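You operate a simulated robot arm through the tools that you are given. There is no shell and no other tool.

The job below is to be done with a simulated robot arm. You get a single attempt, and the scene is never put back.

TASK
Close the filled disc in the bun mould and set the bun on the small tray beside it.
Fine: turn the knob back to OPEN and leave the mould tray shut.

It is judged by the outcome, as a careful person would: the job done as asked, and still so three seconds after it is handed in. It fails if anything else is knocked over, pushed out of place, dropped, spilled or broken.

THE ROBOT
A 7-joint arm with a two-finger parallel gripper, fixed in place. Base frame: the origin is at the foot of the arm, x ahead of it, y to its left, z up; the work surface is at about z = 83. Readings come in cm, rad, newtons and seconds.
With the tool pointing down near the work surface it reaches from about 10 to 64 cm from the base axis. Its first joint turns from -1.152 to 1.152 rad. Payload 1.57 kg.
The tool frame sits at the grasp point between the pads (the TCP): z along the fingers, y along the line on which they close. The tips reach 3 cm beyond it. The gripper opens to 8 cm. The fingers are 1.7 cm wide and 1.2 cm thick; the gripper's body (4 by 8.2 cm) begins 8 cm behind the TCP.
Orientation is that of the tool frame in the base frame, as a unit quaternion [x, y, z, w]. With the fingers straight down and closing along the base's y, the tool's x points along the base's -x, its y along +y and its z along -z.

THE INTERFACE
- The arm moves only by the tool nudge_tool. Its argument "plan" is a list of rows, each a list of 7 numbers: the turn, a rotation vector about the base's x, y, z in units of 180 degrees (1.0 is 180 degrees), then the shift along the base's x, y, z in units of 300 mm (1.0 is 300 mm), then the closure, from 0 (fully open) to 1 (shut). In form: [[rx, ry, rz, dx, dy, dz, claw], ...]. A call has 1 to 20 rows; each row is the pose to reach, as a shift and turn from the pose commanded when the call began. A call with a number of a shift or a turn outside -1 to 1 is refused whole. A row lasts 0.2 s, in which the tool goes at most 5 cm and 0.15 rad; a call with a longer step from one row to the next is refused whole, and so is a gripper value outside its range. A pose out of reach is approached as far as the arm can. The call stops where the force on the tool passes 40 N (or 10 N more than at its start, if that is more) or the arm is blocked; 0.2 s more then pass. Each finger travels about 7.2 cm/s and halts on what it meets, pressing with about 42 N; the grip force reading is that of the motor and also rises with nothing between the fingers. The clock runs only during rows and for 0.2 s after the last one: add rows that repeat a pose to give the fingers time. It gives the time, the measured TCP pose, the force on the tool (base axes), the opening and the grip force at its end, in the units of the frame above (readings bear some noise), with the torque about the TCP (base axes, N m) and any sound that the robot's microphone picked up, and new pictures: "pictures" is both (left out), scene, wrist or none.
- Cameras (640 x 400 px; columns grow to the right, rows downward): "scene" is fixed at [6.7, 43.83, 144.15]; the picture's right is [-0.68, -0.73, 0.00], its down [-0.29, 0.27, -0.92] and it looks along [0.67, -0.63, -0.40] (base axes); focal length 360 px, centre (320, 200). "wrist" rides on the gripper at [7.2, -0.7, -12.2] in the tool frame; the picture's right is [0.09, 1.00, 0.00], its down [-0.84, 0.08, -0.54] and it looks along [-0.54, 0.05, 0.84] (tool axes); focal length 238 px, centre (320, 200). There is no depth. A picture from a camera that has moved, and an enlarged one, comes with that camera's place and axes in the base frame and with its lens.
- inspect(camera, box): a new picture of the part [left, top, right, bottom] of that camera's present view, enlarged. It takes no simulated time.
- hand_in(): hands the job in; it is judged then, once.

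Places have to be worked out from the pictures, the camera data and where the tool is seen. Open the gripper and draw the arm clear of the work before you hand the job in, unless the task says otherwise.

The tools are called as name(argument=value, ...) on one line, values as JSON. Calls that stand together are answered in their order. nudge_tool: Moves the arm, as the interface text tells. Its arguments: {"type":"object","properties":{"plan":{"type":"array"},"pictures":{"type":"string","enum":["both","scene","wrist","none"]}},"required":["plan"]} The other tools are called the same way: inspect (camera, box) takes an enlarged picture of a part of a camera's view; hand_in () hands the job in.

At the start:

```text
clock: 0.0
tool_pos: [31.82, -17.78, 124.22]
tool_rot: [0.0, 1.0, 0.0, -0.001]
force: [0.3, -0.5, -0.7]
torque: [-0.02, 0.01, -0.01]
opening: 7.99
grasp_force: 0.1
```

scene: 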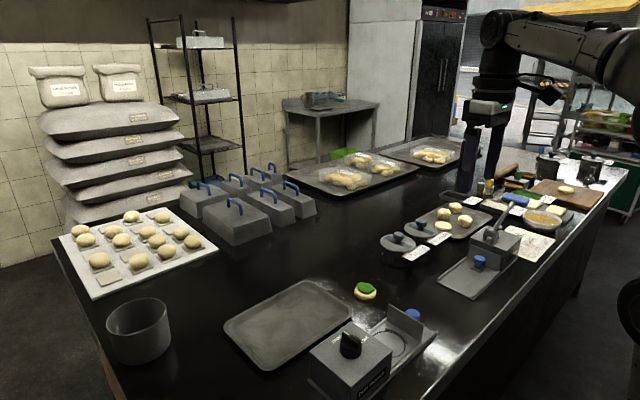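
wrist: 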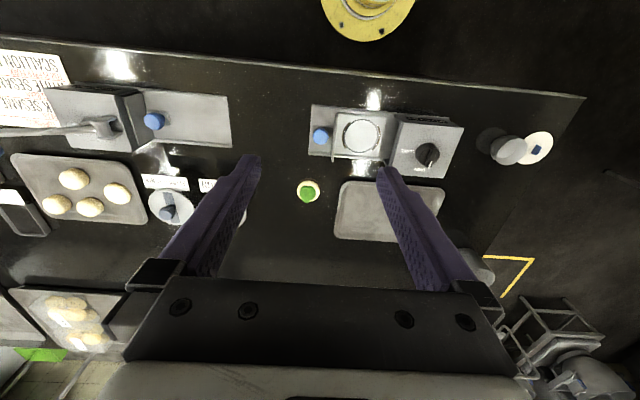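

I start by looking closely at the mould, the filled disc and the surroundings, with enlarged pictures from both cameras.

inspect(camera="scene", box=[200, 260, 460, 400])

inspect(camera="wrist", box=[280, 80, 480, 205])

inspect(camera="scene", box=[370, 180, 570, 305])

inspect(camera="wrist", box=[0, 40, 260, 200])

```text
2.46 times, centred on (330, 330) of scene
camera zoom: at [6.7, 43.83, 144.15], right [-0.68, -0.73, 0.0], down [-0.29, 0.27, -0.92], along [0.67, -0.63, -0.4], focal length 886 px, centre (295, -120)
```

zoom: 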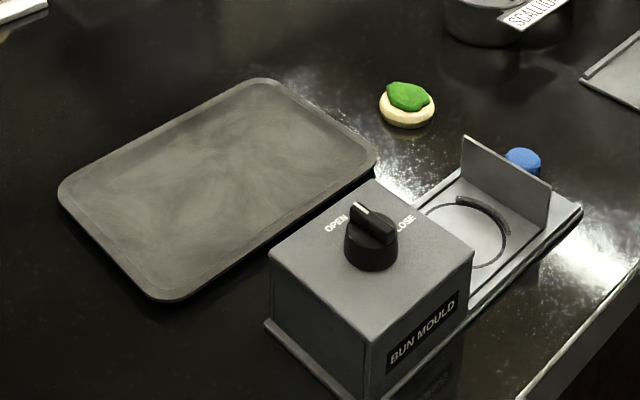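

```text
3.20 times, centred on (380, 142) of wrist
camera zoom: at [24.42, -18.29, 136.32], right [-0.09, 1.0, 0.0], down [0.84, 0.08, 0.54], along [0.54, 0.05, -0.84], focal length 763 px, centre (128, 384)
```

zoom: 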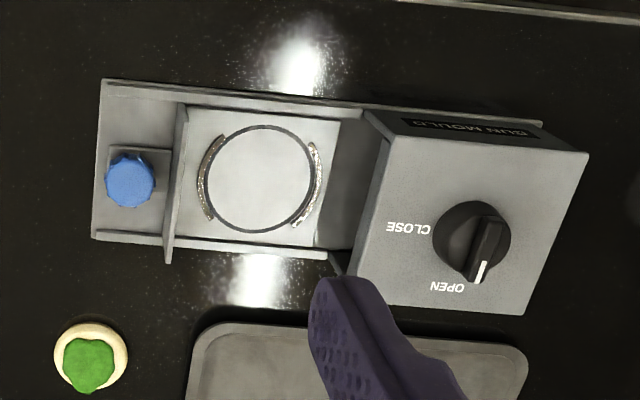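

```text
3.20 times, centred on (470, 242) of scene
camera zoom: at [6.7, 43.83, 144.15], right [-0.68, -0.73, 0.0], down [-0.29, 0.27, -0.92], along [0.67, -0.63, -0.4], focal length 1152 px, centre (-160, 64)
```

zoom: 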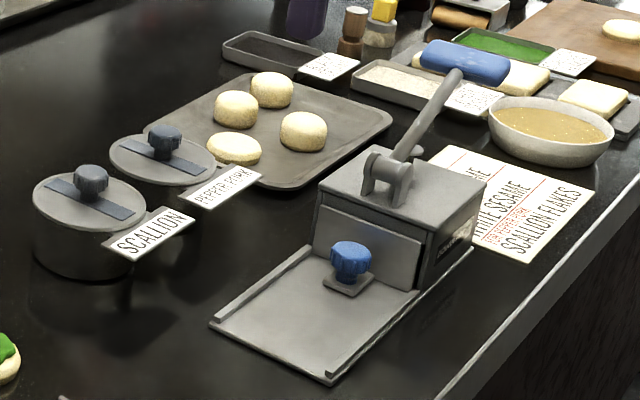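

```text
2.46 times, centred on (130, 120) of wrist
camera zoom: at [24.42, -18.29, 136.32], right [-0.09, 1.0, 0.0], down [0.84, 0.08, 0.54], along [0.54, 0.05, -0.84], focal length 587 px, centre (788, 397)
```

zoom: 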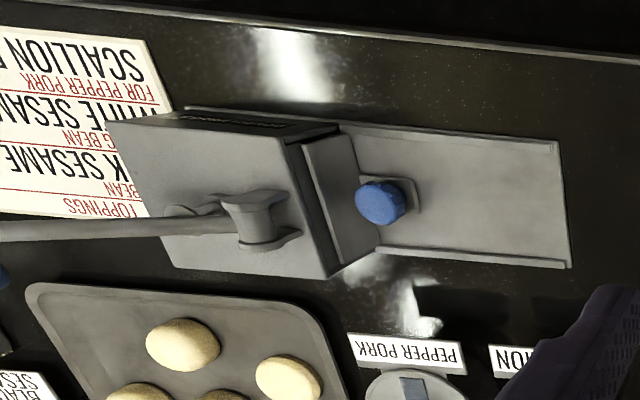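

The bun mould block is at about x 35–45, y −1.6 to 10.7 with its top at z≈90. Its drawer is pulled out toward −y, with the cup at about (40.4, −7.6) and the blue knob at about (40.3, −16.8). The filled disc is at about (55.2, −18.4), and the empty tray beside the mould is centred near (60, 3). I'll go above the disc while turning the tool −90° about z, so the fingers close along x, and then look again.

nudge_tool(plan=[[0, 0, -0.0417, 0.065, -0.0017, -0.065, 0], [0, 0, -0.0833, 0.13, -0.0034, -0.13, 0], [0, 0, -0.125, 0.195, -0.005, -0.195, 0], [0, 0, -0.1667, 0.26, -0.007, -0.26, 0], [0, 0, -0.2083, 0.325, -0.0085, -0.325, 0], [0, 0, -0.25, 0.39, -0.01, -0.39, 0], [0, 0, -0.2917, 0.455, -0.012, -0.455, 0], [0, 0, -0.3333, 0.52, -0.0136, -0.52, 0], [0, 0, -0.375, 0.585, -0.015, -0.585, 0], [0, 0, -0.4167, 0.65, -0.017, -0.65, 0], [0, 0, -0.4583, 0.715, -0.0187, -0.715, 0], [0, 0, -0.5, 0.78, -0.02, -0.78, 0], [0, 0, -0.5, 0.78, -0.02, -0.78, 0]], pictures="both")

```text
clock: 2.8
tool_pos: [55.09, -18.37, 100.77]
tool_rot: [0.708, 0.706, -0.001, 0.0]
force: [0.4, -0.4, -0.4]
torque: [-0.02, 0.01, 0.02]
opening: 8.0
grasp_force: 0.0
camera wrist: at [54.31, -11.0, 112.94], right [1.0, 0.09, 0.0], down [0.08, -0.84, 0.54], along [0.05, -0.54, -0.84], focal length 238 px, centre (320, 200)
```

scene: 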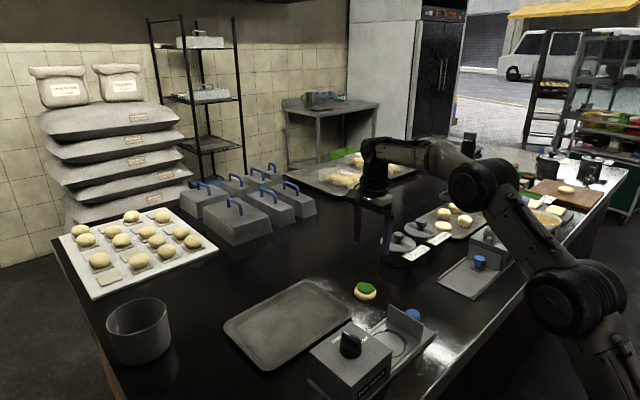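
wrist: 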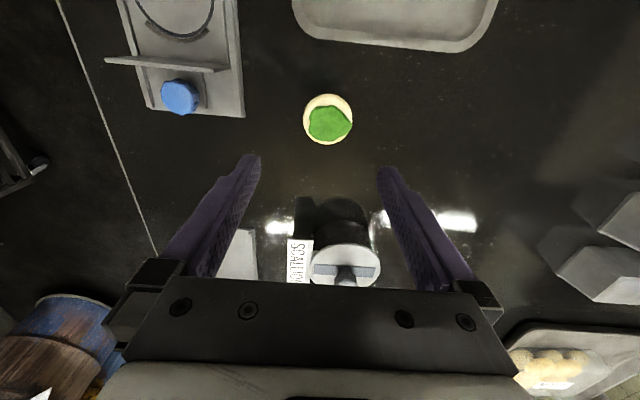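

The disc lies below the tool and slightly up in the wrist view. I'll enlarge both views to get its centre and thickness.

inspect(camera="wrist", box=[280, 75, 376, 135])

inspect(camera="scene", box=[325, 265, 421, 325])

inspect(camera="wrist", box=[90, 0, 260, 130])

```text
6.67 times, centred on (328, 105) of wrist
camera zoom: at [54.31, -11.0, 112.94], right [1.0, 0.09, 0.0], down [0.08, -0.84, 0.54], along [0.05, -0.54, -0.84], focal length 1589 px, centre (267, 833)
```

zoom: 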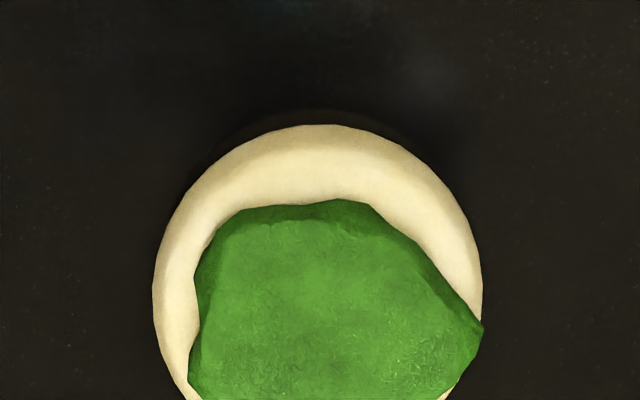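

```text
6.67 times, centred on (373, 295) of scene
camera zoom: at [6.7, 43.83, 144.15], right [-0.68, -0.73, 0.0], down [-0.29, 0.27, -0.92], along [0.67, -0.63, -0.4], focal length 2400 px, centre (-33, -433)
```

zoom: 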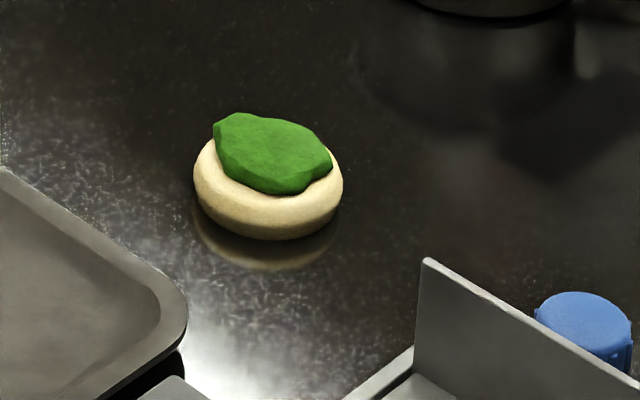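

```text
3.08 times, centred on (175, 65) of wrist
camera zoom: at [54.31, -11.0, 112.94], right [1.0, 0.09, 0.0], down [0.08, -0.84, 0.54], along [0.05, -0.54, -0.84], focal length 733 px, centre (766, 615)
```

zoom: 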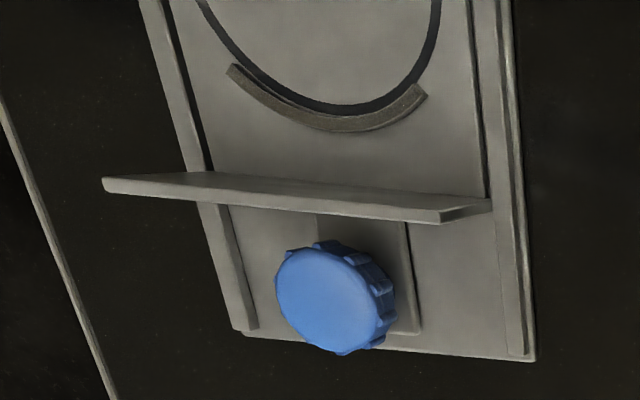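

The disc is about 5.9 cm across and centred at about (55.85, −18.05). The green filling reaches the dough's edge on the +x side, so I'll view the whole outline to choose a grip direction that touches only dough.

inspect(camera="wrist", box=[288, 85, 368, 150])

```text
6.15 times, centred on (328, 118) of wrist
camera zoom: at [54.31, -11.0, 112.94], right [1.0, 0.09, 0.0], down [0.08, -0.84, 0.54], along [0.05, -0.54, -0.84], focal length 1467 px, centre (271, 708)
```

zoom: 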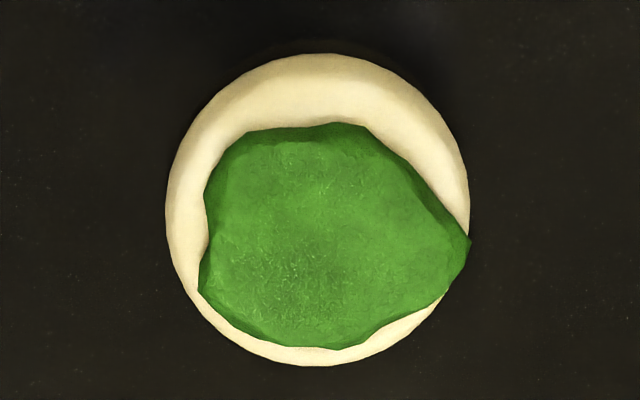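

Fingers at +20° from the x axis, and opposite it, would meet dough only. I'll turn by +20°, centre over (55.85, −18.1) and come down to z≈92 to check the alignment.

nudge_tool(plan=[[0, 0, 0.037, 0.008, 0.003, -0.05, 0], [0, 0, 0.074, 0.016, 0.006, -0.12, 0], [0, 0, 0.111, 0.024, 0.008, -0.2, 0], [0, 0, 0.111, 0.024, 0.008, -0.28, 0], [0, 0, 0.111, 0.024, 0.008, -0.28, 0], [0, 0, 0.111, 0.024, 0.008, -0.28, 0]], pictures="both")

```text
clock: 4.2
tool_pos: [55.88, -18.15, 92.51]
tool_rot: [0.573, 0.82, 0.0, 0.0]
force: [0.8, 0.0, 0.8]
torque: [0.01, 0.02, 0.02]
opening: 8.01
grasp_force: 0.1
camera wrist: at [52.66, -11.51, 104.64], right [0.9, 0.43, 0.0], down [0.36, -0.76, 0.54], along [0.23, -0.49, -0.84], focal length 238 px, centre (320, 200)
```

scene: 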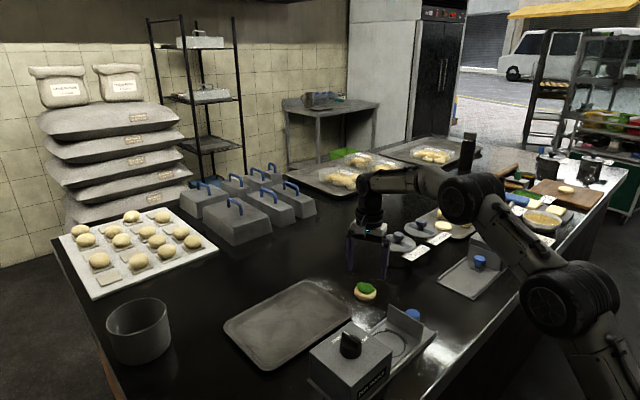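
wrist: 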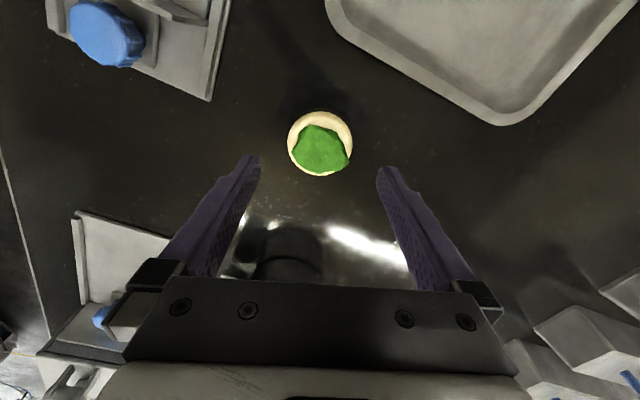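

The dough is centred between the fingers. I'll lower to put the tips just above the surface (TCP z≈86.4) and check before closing.

nudge_tool(plan=[[0, 0, 0, 0, 0, -0.07, 0], [0, 0, 0, 0, 0, -0.14, 0], [0, 0, 0, 0, 0, -0.18, 0], [0, 0, 0, 0, 0, -0.2, 0], [0, 0, 0, 0, 0, -0.2, 0]], pictures="both")

```text
clock: 5.4
tool_pos: [55.83, -18.14, 86.4]
tool_rot: [0.574, 0.819, 0.0, 0.001]
force: [0.6, -0.3, 0.1]
torque: [-0.02, -0.05, 0.0]
opening: 8.0
grasp_force: 0.0
camera wrist: at [52.67, -11.5, 98.51], right [0.9, 0.43, 0.0], down [0.36, -0.76, 0.54], along [0.23, -0.49, -0.84], focal length 238 px, centre (320, 200)
```

scene: 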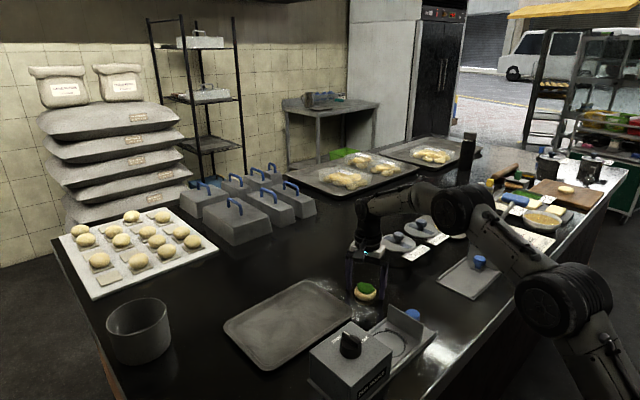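
wrist: 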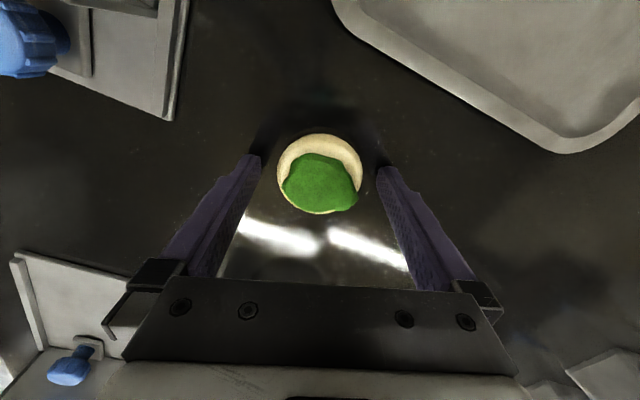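

The fingers straddle the dough with free space on both sides and no contact force. I'll close gently on it.

nudge_tool(plan=[[0, 0, 0, 0, 0, 0, 0.2], [0, 0, 0, 0, 0, 0, 0.35], [0, 0, 0, 0, 0, 0, 0.5], [0, 0, 0, 0, 0, 0, 0.5], [0, 0, 0, 0, 0, 0, 0.5]], pictures="wrist")

```text
clock: 6.6
tool_pos: [55.8, -18.1, 86.49]
tool_rot: [0.574, 0.819, 0.001, 0.0]
force: [0.1, -0.7, 0.3]
torque: [0.0, 0.01, 0.03]
opening: 5.81
grasp_force: 42.3
camera wrist: at [52.68, -11.5, 98.53], right [0.9, 0.43, 0.0], down [0.36, -0.76, 0.54], along [0.23, -0.49, -0.84], focal length 238 px, centre (320, 200)
```

wrist: 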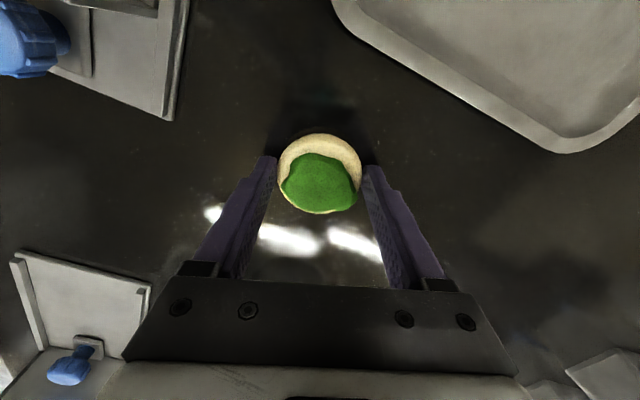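

The grip holds at 5.81 cm with 42 N. I'll lift straight up, then carry the disc toward the mould at a safe height while turning back by −20°.

nudge_tool(plan=[[0, 0, 0, 0, 0, 0.04, 0.5], [0, 0, 0, 0, 0, 0.12, 0.5], [0, 0, 0, 0, 0, 0.22, 0.5], [0, 0, 0, 0, 0, 0.32, 0.5], [0, 0, 0, -0.03, 0.02, 0.39, 0.5], [0, 0, -0.03, -0.1, 0.065, 0.4, 0.5], [0, 0, -0.06, -0.18, 0.12, 0.4, 0.5], [0, 0, -0.09, -0.26, 0.175, 0.4, 0.5], [0, 0, -0.111, -0.32, 0.21, 0.4, 0.5], [0, 0, -0.111, -0.333, 0.22, 0.4, 0.5], [0, 0, -0.111, -0.333, 0.22, 0.4, 0.5]], pictures="both")

```text
clock: 9.0
tool_pos: [45.74, -11.4, 98.25]
tool_rot: [0.708, 0.706, -0.001, 0.0]
force: [-0.1, 0.1, -0.7]
torque: [-0.01, 0.0, -0.03]
opening: 5.8
grasp_force: 41.9
camera wrist: at [45.04, -4.14, 110.42], right [1.0, 0.09, 0.0], down [0.08, -0.84, 0.54], along [0.05, -0.54, -0.84], focal length 238 px, centre (320, 200)
```

scene: 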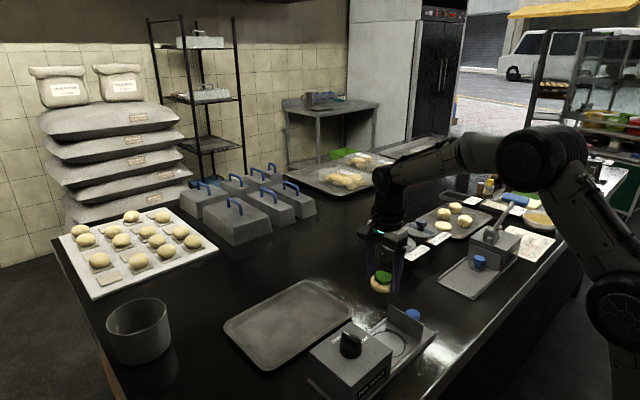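
wrist: 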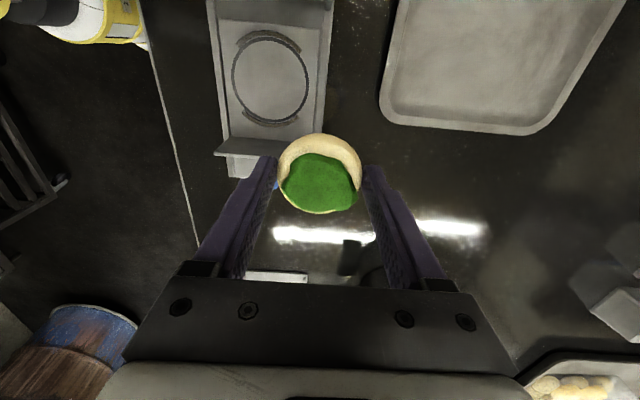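

The disc held through the lift. The cup is clearly visible in the wrist picture, so I'll enlarge it to find its centre.

inspect(camera="wrist", box=[200, 0, 344, 90])

inspect(camera="wrist", box=[200, 50, 344, 190])

inspect(camera="scene", box=[300, 280, 460, 400])

```text
4.44 times, centred on (272, 45) of wrist
camera zoom: at [45.04, -4.14, 110.42], right [1.0, 0.09, 0.0], down [0.08, -0.84, 0.54], along [0.05, -0.54, -0.84], focal length 1059 px, centre (533, 889)
```

zoom: 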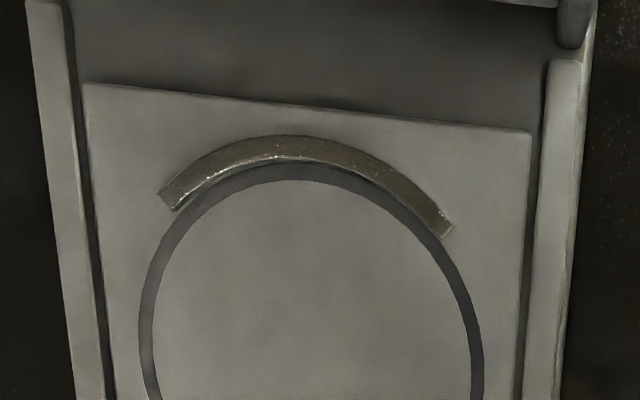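

```text
2.86 times, centred on (272, 120) of wrist
camera zoom: at [45.04, -4.14, 110.42], right [1.0, 0.09, 0.0], down [0.08, -0.84, 0.54], along [0.05, -0.54, -0.84], focal length 681 px, centre (457, 429)
```

zoom: 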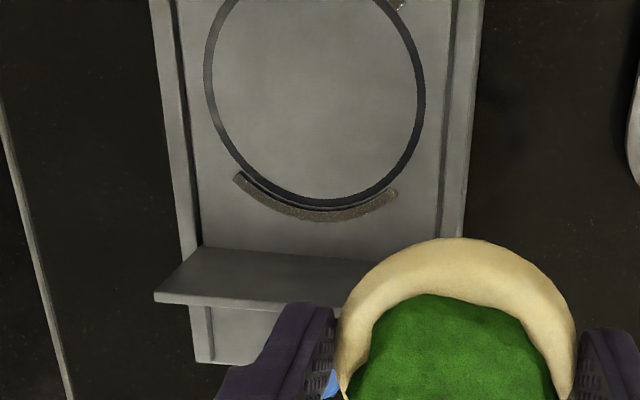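

```text
3.33 times, centred on (380, 340) of scene
camera zoom: at [6.7, 43.83, 144.15], right [-0.68, -0.73, 0.0], down [-0.29, 0.27, -0.92], along [0.67, -0.63, -0.4], focal length 1200 px, centre (120, -267)
```

zoom: 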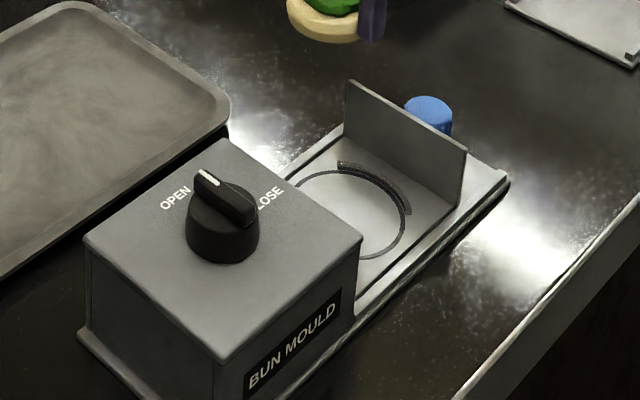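

The cup centre works out at (40.35, −7.6), with the side rails' inner faces at x≈35.8 and 45.0. I'll move level above the cup and lower to z≈90 to check.

nudge_tool(plan=[[0, 0, 0, -0.06, 0.042, 0, 0.5], [0, 0, 0, -0.12, 0.085, 0, 0.5], [0, 0, 0, -0.18, 0.127, 0, 0.5], [0, 0, 0, -0.18, 0.127, -0.06, 0.5], [0, 0, 0, -0.18, 0.127, -0.13, 0.5], [0, 0, 0, -0.18, 0.127, -0.2, 0.5], [0, 0, 0, -0.18, 0.127, -0.27, 0.5], [0, 0, 0, -0.18, 0.127, -0.27, 0.5], [0, 0, 0, -0.18, 0.127, -0.27, 0.5]], pictures="both")

```text
clock: 11.0
tool_pos: [40.46, -7.73, 90.22]
tool_rot: [0.707, 0.707, 0.001, 0.0]
force: [0.4, -0.7, -0.5]
torque: [-0.02, 0.01, -0.02]
opening: 5.8
grasp_force: 42.2
camera wrist: at [39.64, -0.43, 102.39], right [1.0, 0.09, 0.0], down [0.08, -0.84, 0.54], along [0.05, -0.54, -0.84], focal length 238 px, centre (320, 200)
```

scene: 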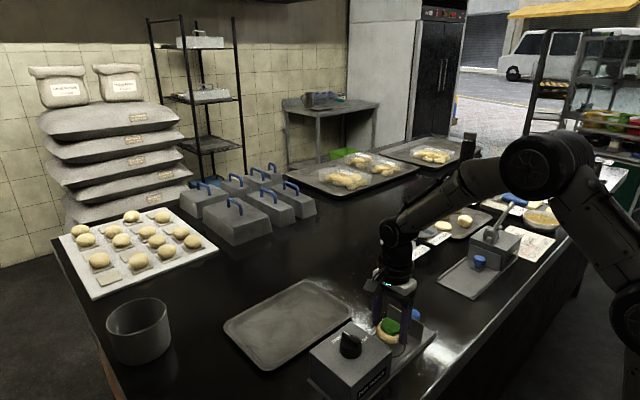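
wrist: 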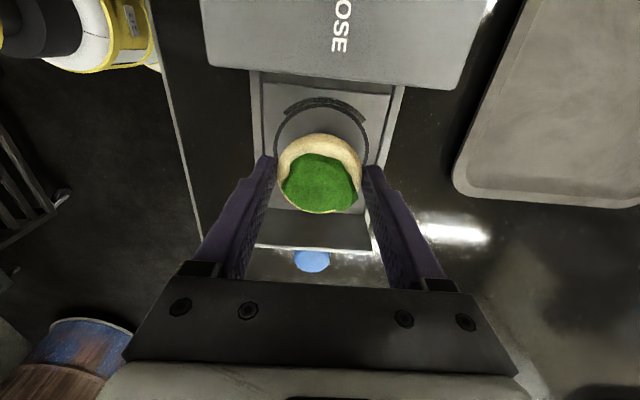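

The disc is above the cup. I'll enlarge the view to check how it sits against the ring before lowering further.

inspect(camera="wrist", box=[240, 60, 416, 170])

inspect(camera="scene", box=[340, 290, 452, 360])

```text
3.64 times, centred on (328, 115) of wrist
camera zoom: at [39.64, -0.43, 102.39], right [1.0, 0.09, 0.0], down [0.08, -0.84, 0.54], along [0.05, -0.54, -0.84], focal length 867 px, centre (291, 509)
```

zoom: 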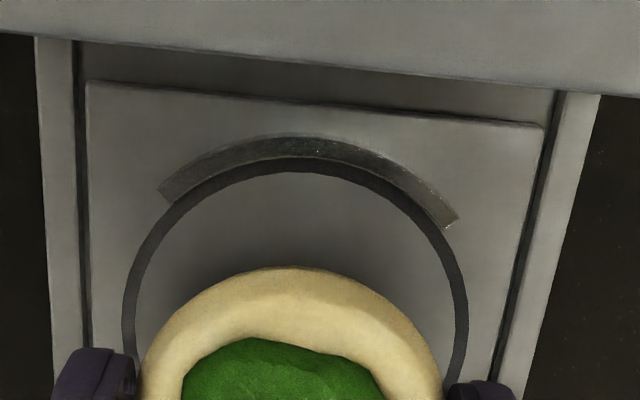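

```text
5.71 times, centred on (396, 325) of scene
camera zoom: at [6.7, 43.83, 144.15], right [-0.68, -0.73, 0.0], down [-0.29, 0.27, -0.92], along [0.67, -0.63, -0.4], focal length 2058 px, centre (-114, -514)
```

zoom: 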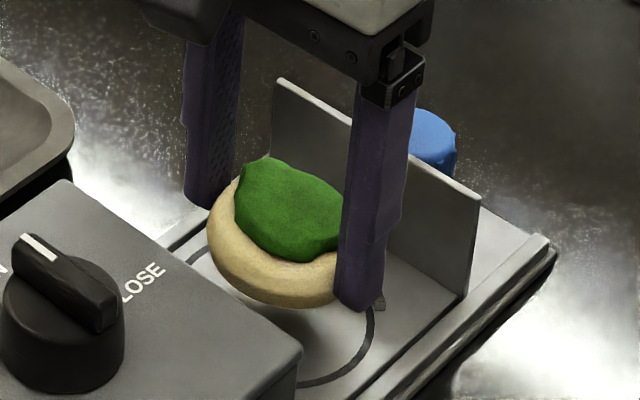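

The ring centre is confirmed at (40.35, −7.68), so the disc is well aligned. I'll lower gently toward the floor and watch the force.

nudge_tool(plan=[[0, 0, 0, -0.002, 0.001, -0.04, 0.5], [0, 0, 0, -0.003, 0.001, -0.07, 0.5], [0, 0, 0, -0.003, 0.001, -0.085, 0.5], [0, 0, 0, -0.003, 0.001, -0.09, 0.5], [0, 0, 0, -0.003, 0.001, -0.09, 0.5]], pictures="scene")

inspect(camera="scene", box=[340, 290, 452, 360])

```text
clock: 12.2
tool_pos: [40.38, -7.63, 87.59]
tool_rot: [0.707, 0.707, -0.001, 0.0]
force: [-2.6, -0.1, 4.7]
torque: [0.0, 0.17, 0.02]
opening: 5.78
grasp_force: 42.6
```

scene: 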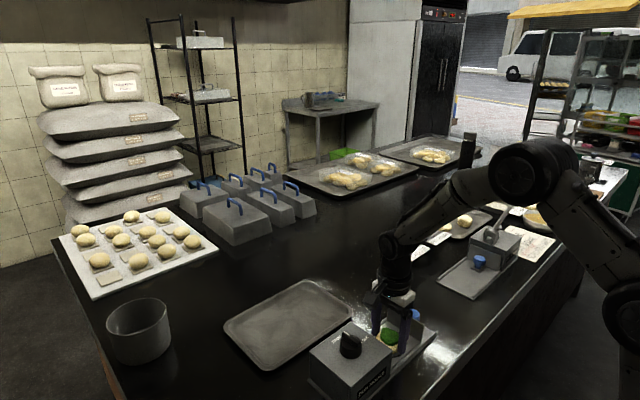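

```text
5.71 times, centred on (396, 325) of scene
camera zoom: at [6.69, 43.83, 144.15], right [-0.68, -0.73, 0.0], down [-0.29, 0.27, -0.92], along [0.67, -0.63, -0.4], focal length 2058 px, centre (-114, -514)
```

zoom: 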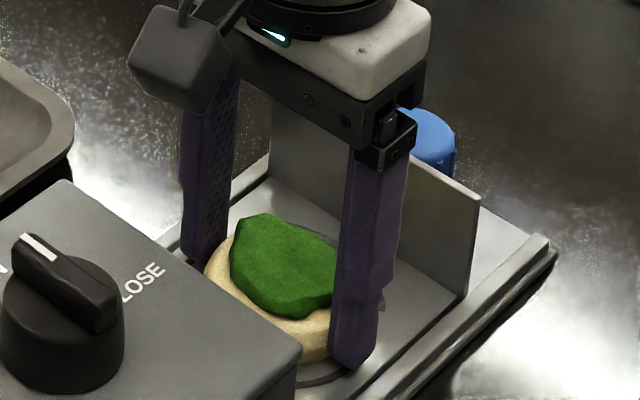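

A contact force of 4.7 N has appeared at z 87.59, so the disc seems to be reaching the floor. I'll press down 0.1 cm more to confirm.

nudge_tool(plan=[[0, 0, 0, 0, 0, -0.0035, 0.5], [0, 0, 0, 0, 0, -0.0035, 0.5]], pictures="wrist")

inspect(camera="wrist", box=[230, 60, 410, 220])

```text
clock: 12.8
tool_pos: [40.35, -7.76, 87.58]
tool_rot: [0.708, 0.706, 0.002, 0.001]
force: [-4.2, 0.8, 19.4]
torque: [0.03, 0.39, -0.07]
opening: 5.77
grasp_force: 42.0
camera wrist: at [39.58, -0.39, 99.71], right [1.0, 0.09, 0.0], down [0.08, -0.84, 0.54], along [0.05, -0.54, -0.84], focal length 238 px, centre (320, 200)
```

wrist: 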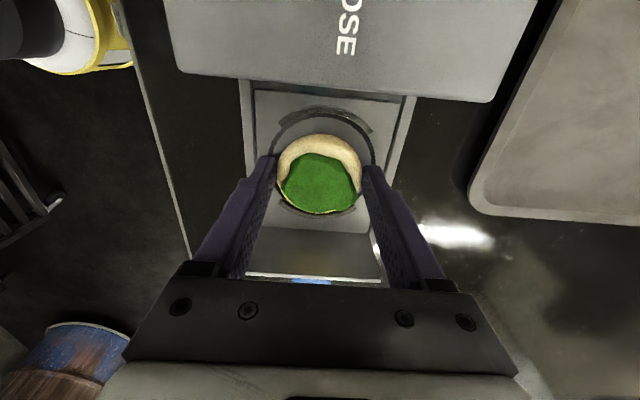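

```text
2.50 times, centred on (320, 140) of wrist
camera zoom: at [39.58, -0.39, 99.71], right [1.0, 0.09, 0.0], down [0.08, -0.84, 0.54], along [0.05, -0.54, -0.84], focal length 596 px, centre (320, 350)
```

zoom: 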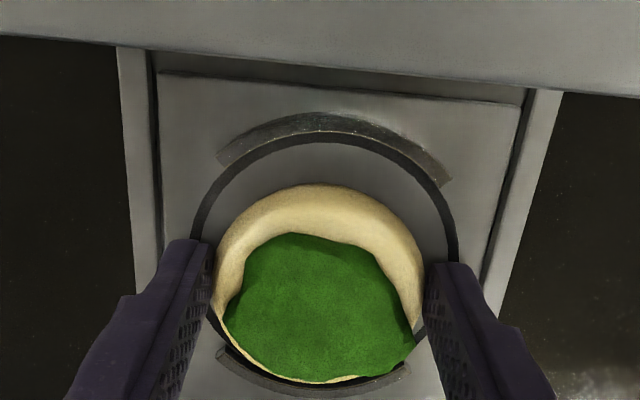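

The reaction rose to 19 N without further descent, so the disc is resting firmly on the cup floor and centred in the ring. I'll back off the pressure, open only slightly because of the side rails, and lift straight up.

nudge_tool(plan=[[0, 0, 0, 0, 0, 0.0035, 0.5], [0, 0, 0, 0, 0, 0.0035, 0.26], [0, 0, 0, 0, 0, 0.0035, 0.215], [0, 0, 0, 0, 0, 0.0035, 0.205], [0, 0, 0, 0, 0, 0.0035, 0.205], [0, 0, 0, 0, 0, 0.03, 0.205], [0, 0, 0, 0, 0, 0.08, 0.205], [0, 0, 0, 0, 0, 0.16, 0.205], [0, 0, 0, 0, 0, 0.26, 0.1], [0, 0, 0, 0, 0, 0.34, 0], [0, 0, 0, 0, 0, 0.34, 0]], pictures="both")

inspect(camera="scene", box=[300, 280, 460, 400])

inspect(camera="wrist", box=[210, 40, 430, 180])

```text
clock: 15.2
tool_pos: [40.28, -7.62, 97.69]
tool_rot: [0.707, 0.707, 0.0, 0.0]
force: [0.7, 0.5, -1.0]
torque: [-0.02, 0.01, 0.03]
opening: 8.0
grasp_force: 0.0
camera wrist: at [39.52, -0.38, 109.78], right [1.0, 0.09, 0.0], down [0.08, -0.84, 0.54], along [0.05, -0.54, -0.84], focal length 238 px, centre (320, 200)
```

scene: 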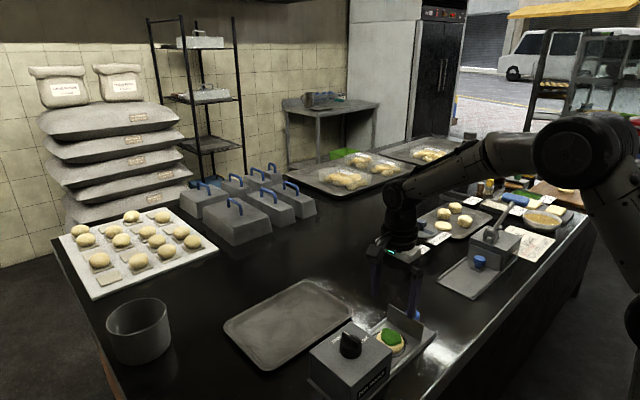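
wrist: 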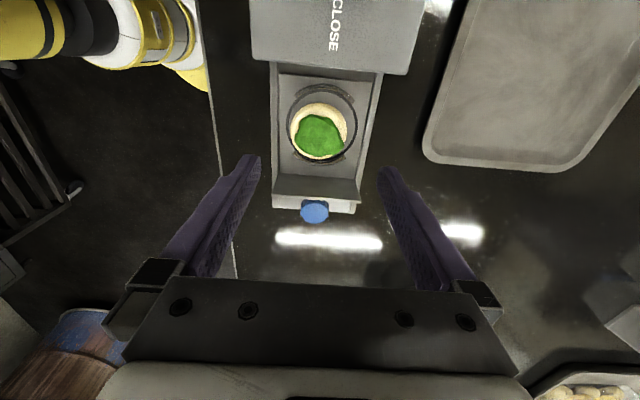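

```text
3.33 times, centred on (380, 340) of scene
camera zoom: at [6.7, 43.83, 144.15], right [-0.68, -0.73, 0.0], down [-0.29, 0.27, -0.92], along [0.67, -0.63, -0.4], focal length 1200 px, centre (120, -267)
```

zoom: 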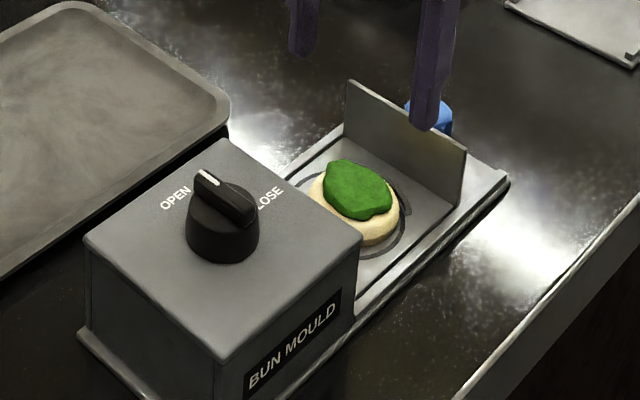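

```text
2.86 times, centred on (320, 110) of wrist
camera zoom: at [39.52, -0.38, 109.78], right [1.0, 0.09, 0.0], down [0.08, -0.84, 0.54], along [0.05, -0.54, -0.84], focal length 681 px, centre (320, 457)
```

zoom: 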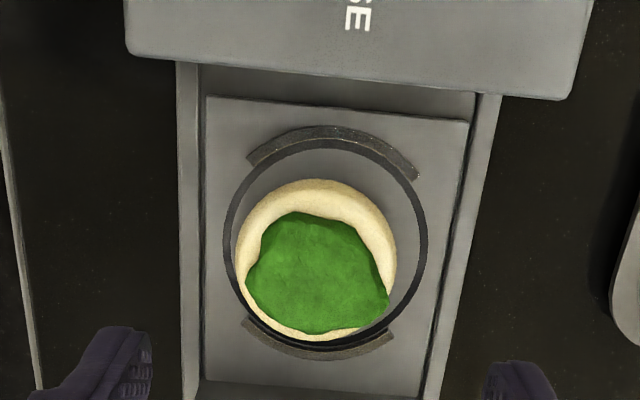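

The disc sits inside the ring, only about 0.3 cm off centre. Next I'll move level to above the blue drawer knob at about (40.2, −16.5) and look.

nudge_tool(plan=[[0, 0, 0, 0, -0.08, 0, 0], [0, 0, 0, 0, -0.19, 0, 0], [0, 0, 0, 0, -0.298, -0.03, 0], [0, 0, 0, 0, -0.298, -0.06, 0], [0, 0, 0, 0, -0.298, -0.06, 0]], pictures="wrist")

inspect(camera="wrist", box=[240, 70, 400, 200])

inspect(camera="scene", box=[340, 280, 468, 360])

```text
clock: 16.4
tool_pos: [40.33, -16.48, 95.76]
tool_rot: [0.707, 0.707, 0.0, 0.0]
force: [-0.2, -0.3, 0.6]
torque: [0.01, 0.0, 0.01]
opening: 8.03
grasp_force: 0.1
camera wrist: at [39.65, -9.15, 107.97], right [1.0, 0.09, 0.0], down [0.08, -0.84, 0.54], along [0.05, -0.54, -0.84], focal length 238 px, centre (320, 200)
```

wrist: 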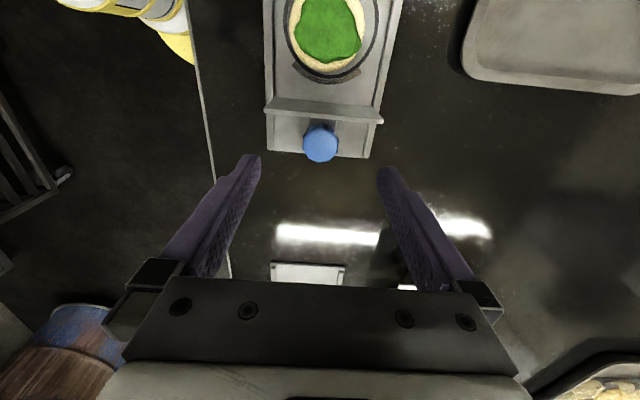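

```text
3.08 times, centred on (320, 135) of wrist
camera zoom: at [39.65, -9.15, 107.97], right [1.0, 0.09, 0.0], down [0.08, -0.84, 0.54], along [0.05, -0.54, -0.84], focal length 733 px, centre (320, 400)
```

zoom: 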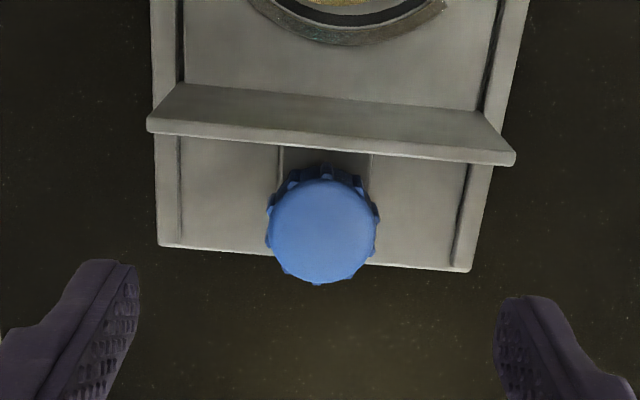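

```text
5.00 times, centred on (404, 320) of scene
camera zoom: at [6.7, 43.83, 144.15], right [-0.68, -0.73, 0.0], down [-0.29, 0.27, -0.92], along [0.67, -0.63, -0.4], focal length 1800 px, centre (-100, -400)
```

zoom: 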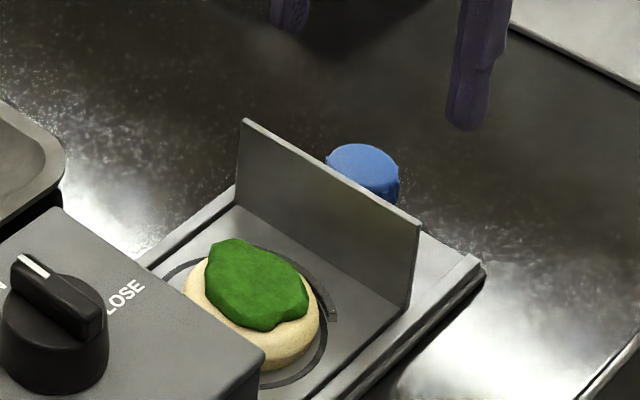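

The blue knob is centred at about (40.33, −16.6), with its top at z≈87 and a diameter of about 3.3 cm. I'll narrow the fingers to 6 cm to clear the rails, lower around it to z≈87.9 and grip it.

nudge_tool(plan=[[0, 0, 0, 0, -0.004, 0, 0.25], [0, 0, 0, 0, -0.004, -0.07, 0.25], [0, 0, 0, 0, -0.004, -0.15, 0.25], [0, 0, 0, 0, -0.004, -0.22, 0.25], [0, 0, 0, 0, -0.004, -0.26, 0.25], [0, 0, 0, 0, -0.004, -0.26, 0.25], [0, 0, 0, 0, -0.004, -0.26, 0.5], [0, 0, 0, 0, -0.004, -0.26, 0.75], [0, 0, 0, 0, -0.004, -0.26, 0.75], [0, 0, 0, 0, -0.004, -0.26, 0.75]], pictures="both")

inspect(camera="scene", box=[340, 280, 468, 360])

```text
clock: 18.6
tool_pos: [40.5, -16.76, 88.14]
tool_rot: [0.707, 0.707, 0.001, 0.002]
force: [13.2, -0.4, -8.3]
torque: [-0.17, -0.22, -0.01]
opening: 3.33
grasp_force: 41.7
camera wrist: at [39.69, -9.41, 100.24], right [1.0, 0.09, 0.0], down [0.08, -0.84, 0.54], along [0.05, -0.54, -0.84], focal length 238 px, centre (320, 200)
```

scene: 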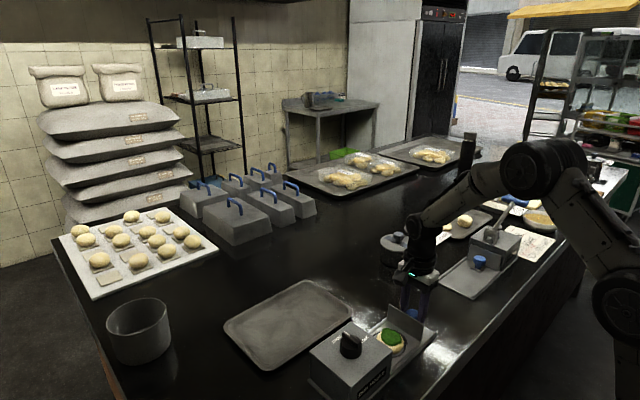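
wrist: 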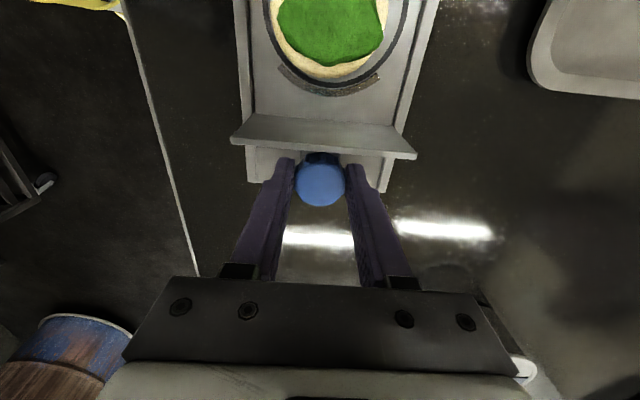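

```text
5.00 times, centred on (404, 320) of scene
camera zoom: at [6.74, 43.82, 144.15], right [-0.68, -0.73, 0.0], down [-0.29, 0.27, -0.92], along [0.67, -0.63, -0.4], focal length 1800 px, centre (-100, -400)
```

zoom: 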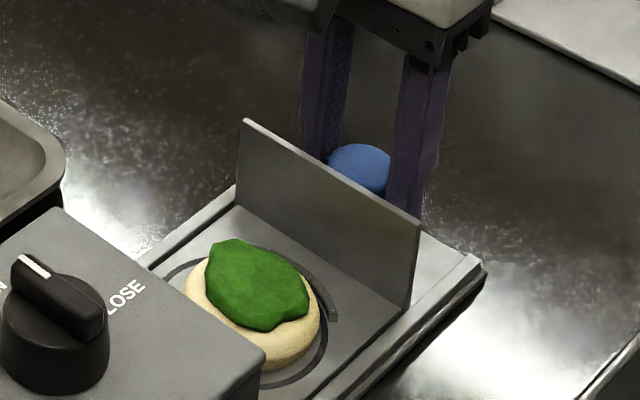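

The knob is held at 3.33 cm, with a 13 N side force because my x is about 0.15 cm low. I'll correct that and slide the drawer smoothly in +y for about 11 cm, stopping short of the end.

nudge_tool(plan=[[0, 0, 0, 0.004, 0, 0, 0.75], [0, 0, 0, 0.004, 0.008, 0, 0.75], [0, 0, 0, 0.004, 0.024, 0, 0.75], [0, 0, 0, 0.004, 0.05, 0, 0.75], [0, 0, 0, 0.004, 0.085, 0, 0.75], [0, 0, 0, 0.004, 0.125, 0, 0.75], [0, 0, 0, 0.004, 0.165, 0, 0.75], [0, 0, 0, 0.004, 0.205, 0, 0.75], [0, 0, 0, 0.004, 0.245, 0, 0.75], [0, 0, 0, 0.004, 0.28, 0, 0.75], [0, 0, 0, 0.004, 0.31, 0, 0.75], [0, 0, 0, 0.004, 0.335, 0, 0.75], [0, 0, 0, 0.004, 0.352, 0, 0.75], [0, 0, 0, 0.004, 0.36, 0, 0.75], [0, 0, 0, 0.004, 0.36, 0, 0.75]], pictures="both")

inspect(camera="scene", box=[300, 280, 460, 380])

inspect(camera="wrist", box=[200, 60, 440, 210])

```text
clock: 21.8
tool_pos: [40.49, -5.97, 88.16]
tool_rot: [0.707, 0.707, 0.001, 0.001]
force: [3.1, -0.5, 11.9]
torque: [-0.07, 0.05, -0.01]
opening: 3.35
grasp_force: 41.6
camera wrist: at [39.71, 1.32, 100.24], right [1.0, 0.09, 0.0], down [0.08, -0.84, 0.54], along [0.05, -0.54, -0.84], focal length 238 px, centre (320, 200)
```

scene: 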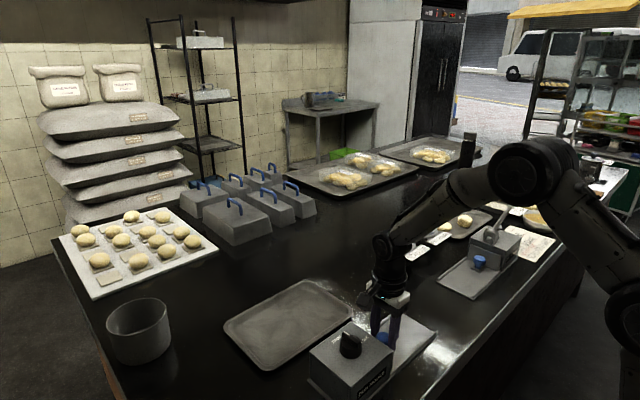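
wrist: 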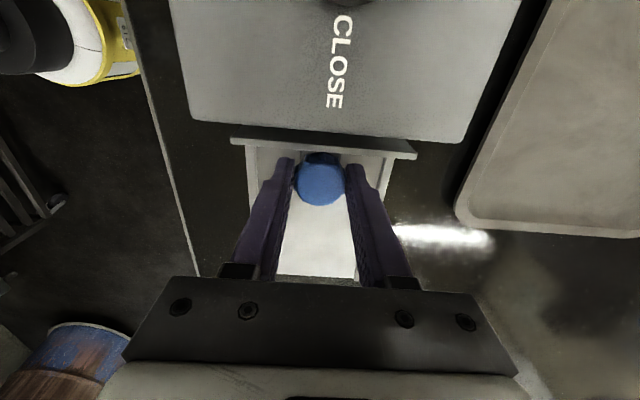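

```text
4.00 times, centred on (380, 330) of scene
camera zoom: at [6.69, 43.83, 144.15], right [-0.68, -0.73, 0.0], down [-0.29, 0.27, -0.92], along [0.67, -0.63, -0.4], focal length 1440 px, centre (80, -320)
```

zoom: 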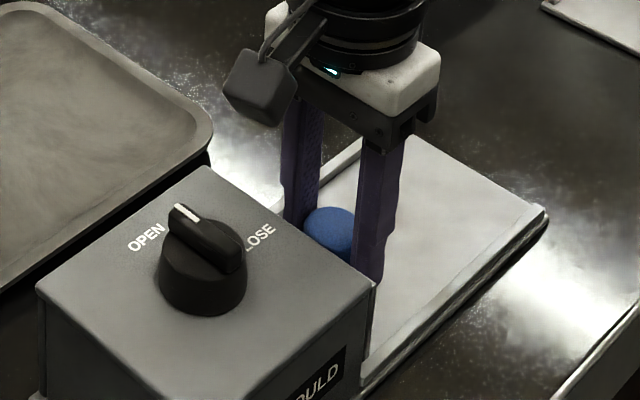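

```text
2.67 times, centred on (320, 135) of wrist
camera zoom: at [39.71, 1.32, 100.24], right [1.0, 0.09, 0.0], down [0.08, -0.84, 0.54], along [0.05, -0.54, -0.84], focal length 636 px, centre (320, 373)
```

zoom: 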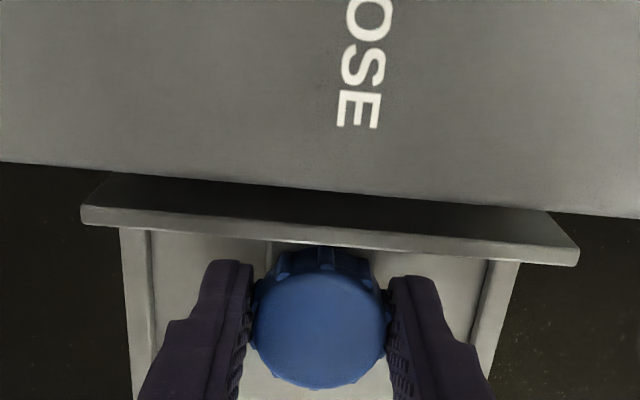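

The drawer slid 10.8 cm with only small forces, and a gap of about 1 cm remains between the plate and the block. I'll continue in small steps.

nudge_tool(plan=[[0, 0, 0, 0, 0.008, 0.001, 0.75], [0, 0, 0, 0, 0.015, 0.001, 0.75], [0, 0, 0, 0, 0.021, 0.001, 0.75], [0, 0, 0, 0, 0.025, 0.001, 0.75], [0, 0, 0, 0, 0.025, 0.001, 0.75]], pictures="wrist")

inspect(camera="wrist", box=[200, 60, 440, 210])

```text
clock: 23.0
tool_pos: [40.48, -5.2, 88.14]
tool_rot: [0.707, 0.707, 0.0, 0.001]
force: [5.9, 1.9, 3.2]
torque: [-0.16, -0.06, 0.01]
opening: 3.32
grasp_force: 41.0
camera wrist: at [39.73, 2.14, 100.24], right [1.0, 0.09, 0.0], down [0.08, -0.84, 0.54], along [0.05, -0.54, -0.84], focal length 238 px, centre (320, 200)
```

wrist: 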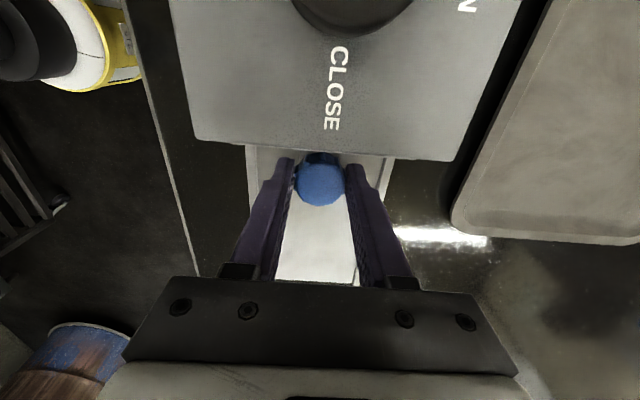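

```text
2.67 times, centred on (320, 135) of wrist
camera zoom: at [39.73, 2.14, 100.24], right [1.0, 0.09, 0.0], down [0.08, -0.84, 0.54], along [0.05, -0.54, -0.84], focal length 636 px, centre (320, 373)
```

zoom: 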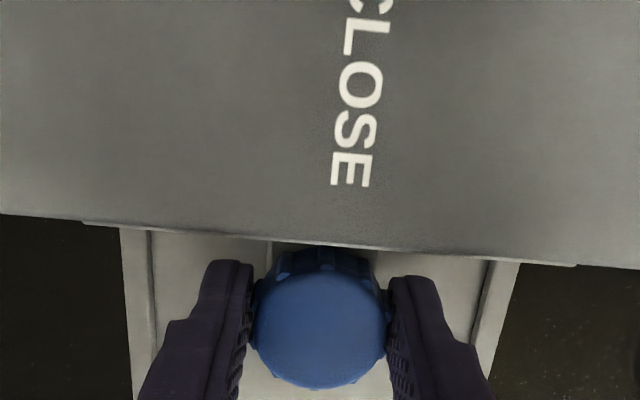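

The front plate is nearly flush with the block. I'll continue with fine steps until I feel the end stop.

nudge_tool(plan=[[0, 0, 0, 0, 0.004, 0, 0.75], [0, 0, 0, 0, 0.008, 0, 0.75], [0, 0, 0, 0, 0.012, 0, 0.75], [0, 0, 0, 0, 0.012, 0, 0.75]], pictures="none")

inspect(camera="wrist", box=[200, 60, 440, 210])

```text
clock: 24.0
tool_pos: [40.54, -4.94, 88.11]
tool_rot: [0.708, 0.706, 0.0, 0.001]
force: [7.5, -12.2, 1.3]
torque: [0.24, -0.16, -0.24]
opening: 3.35
grasp_force: 40.9
```

```text
2.67 times, centred on (320, 135) of wrist
camera zoom: at [39.72, 2.42, 100.23], right [1.0, 0.09, 0.0], down [0.08, -0.84, 0.54], along [0.05, -0.54, -0.84], focal length 636 px, centre (320, 373)
```

zoom: 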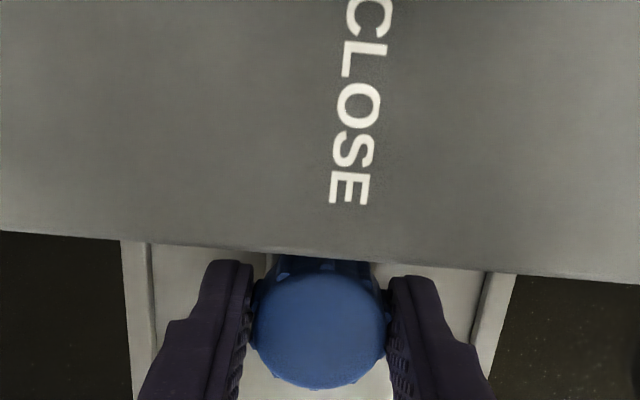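

The resistance is −12 N in y at y=−4.94, for a total travel of 11.8 cm, which matches the measured gap. I'll press a little more to confirm the end stop.

nudge_tool(plan=[[0, 0, 0, 0, 0.004, 0, 0.75], [0, 0, 0, 0, 0.004, 0, 0.75]], pictures="none")

```text
clock: 24.6
tool_pos: [40.42, -4.85, 88.2]
tool_rot: [0.707, 0.707, 0.001, 0.002]
force: [5.7, -24.8, 4.6]
torque: [-0.19, -0.03, -0.11]
opening: 3.35
grasp_force: 41.4
```

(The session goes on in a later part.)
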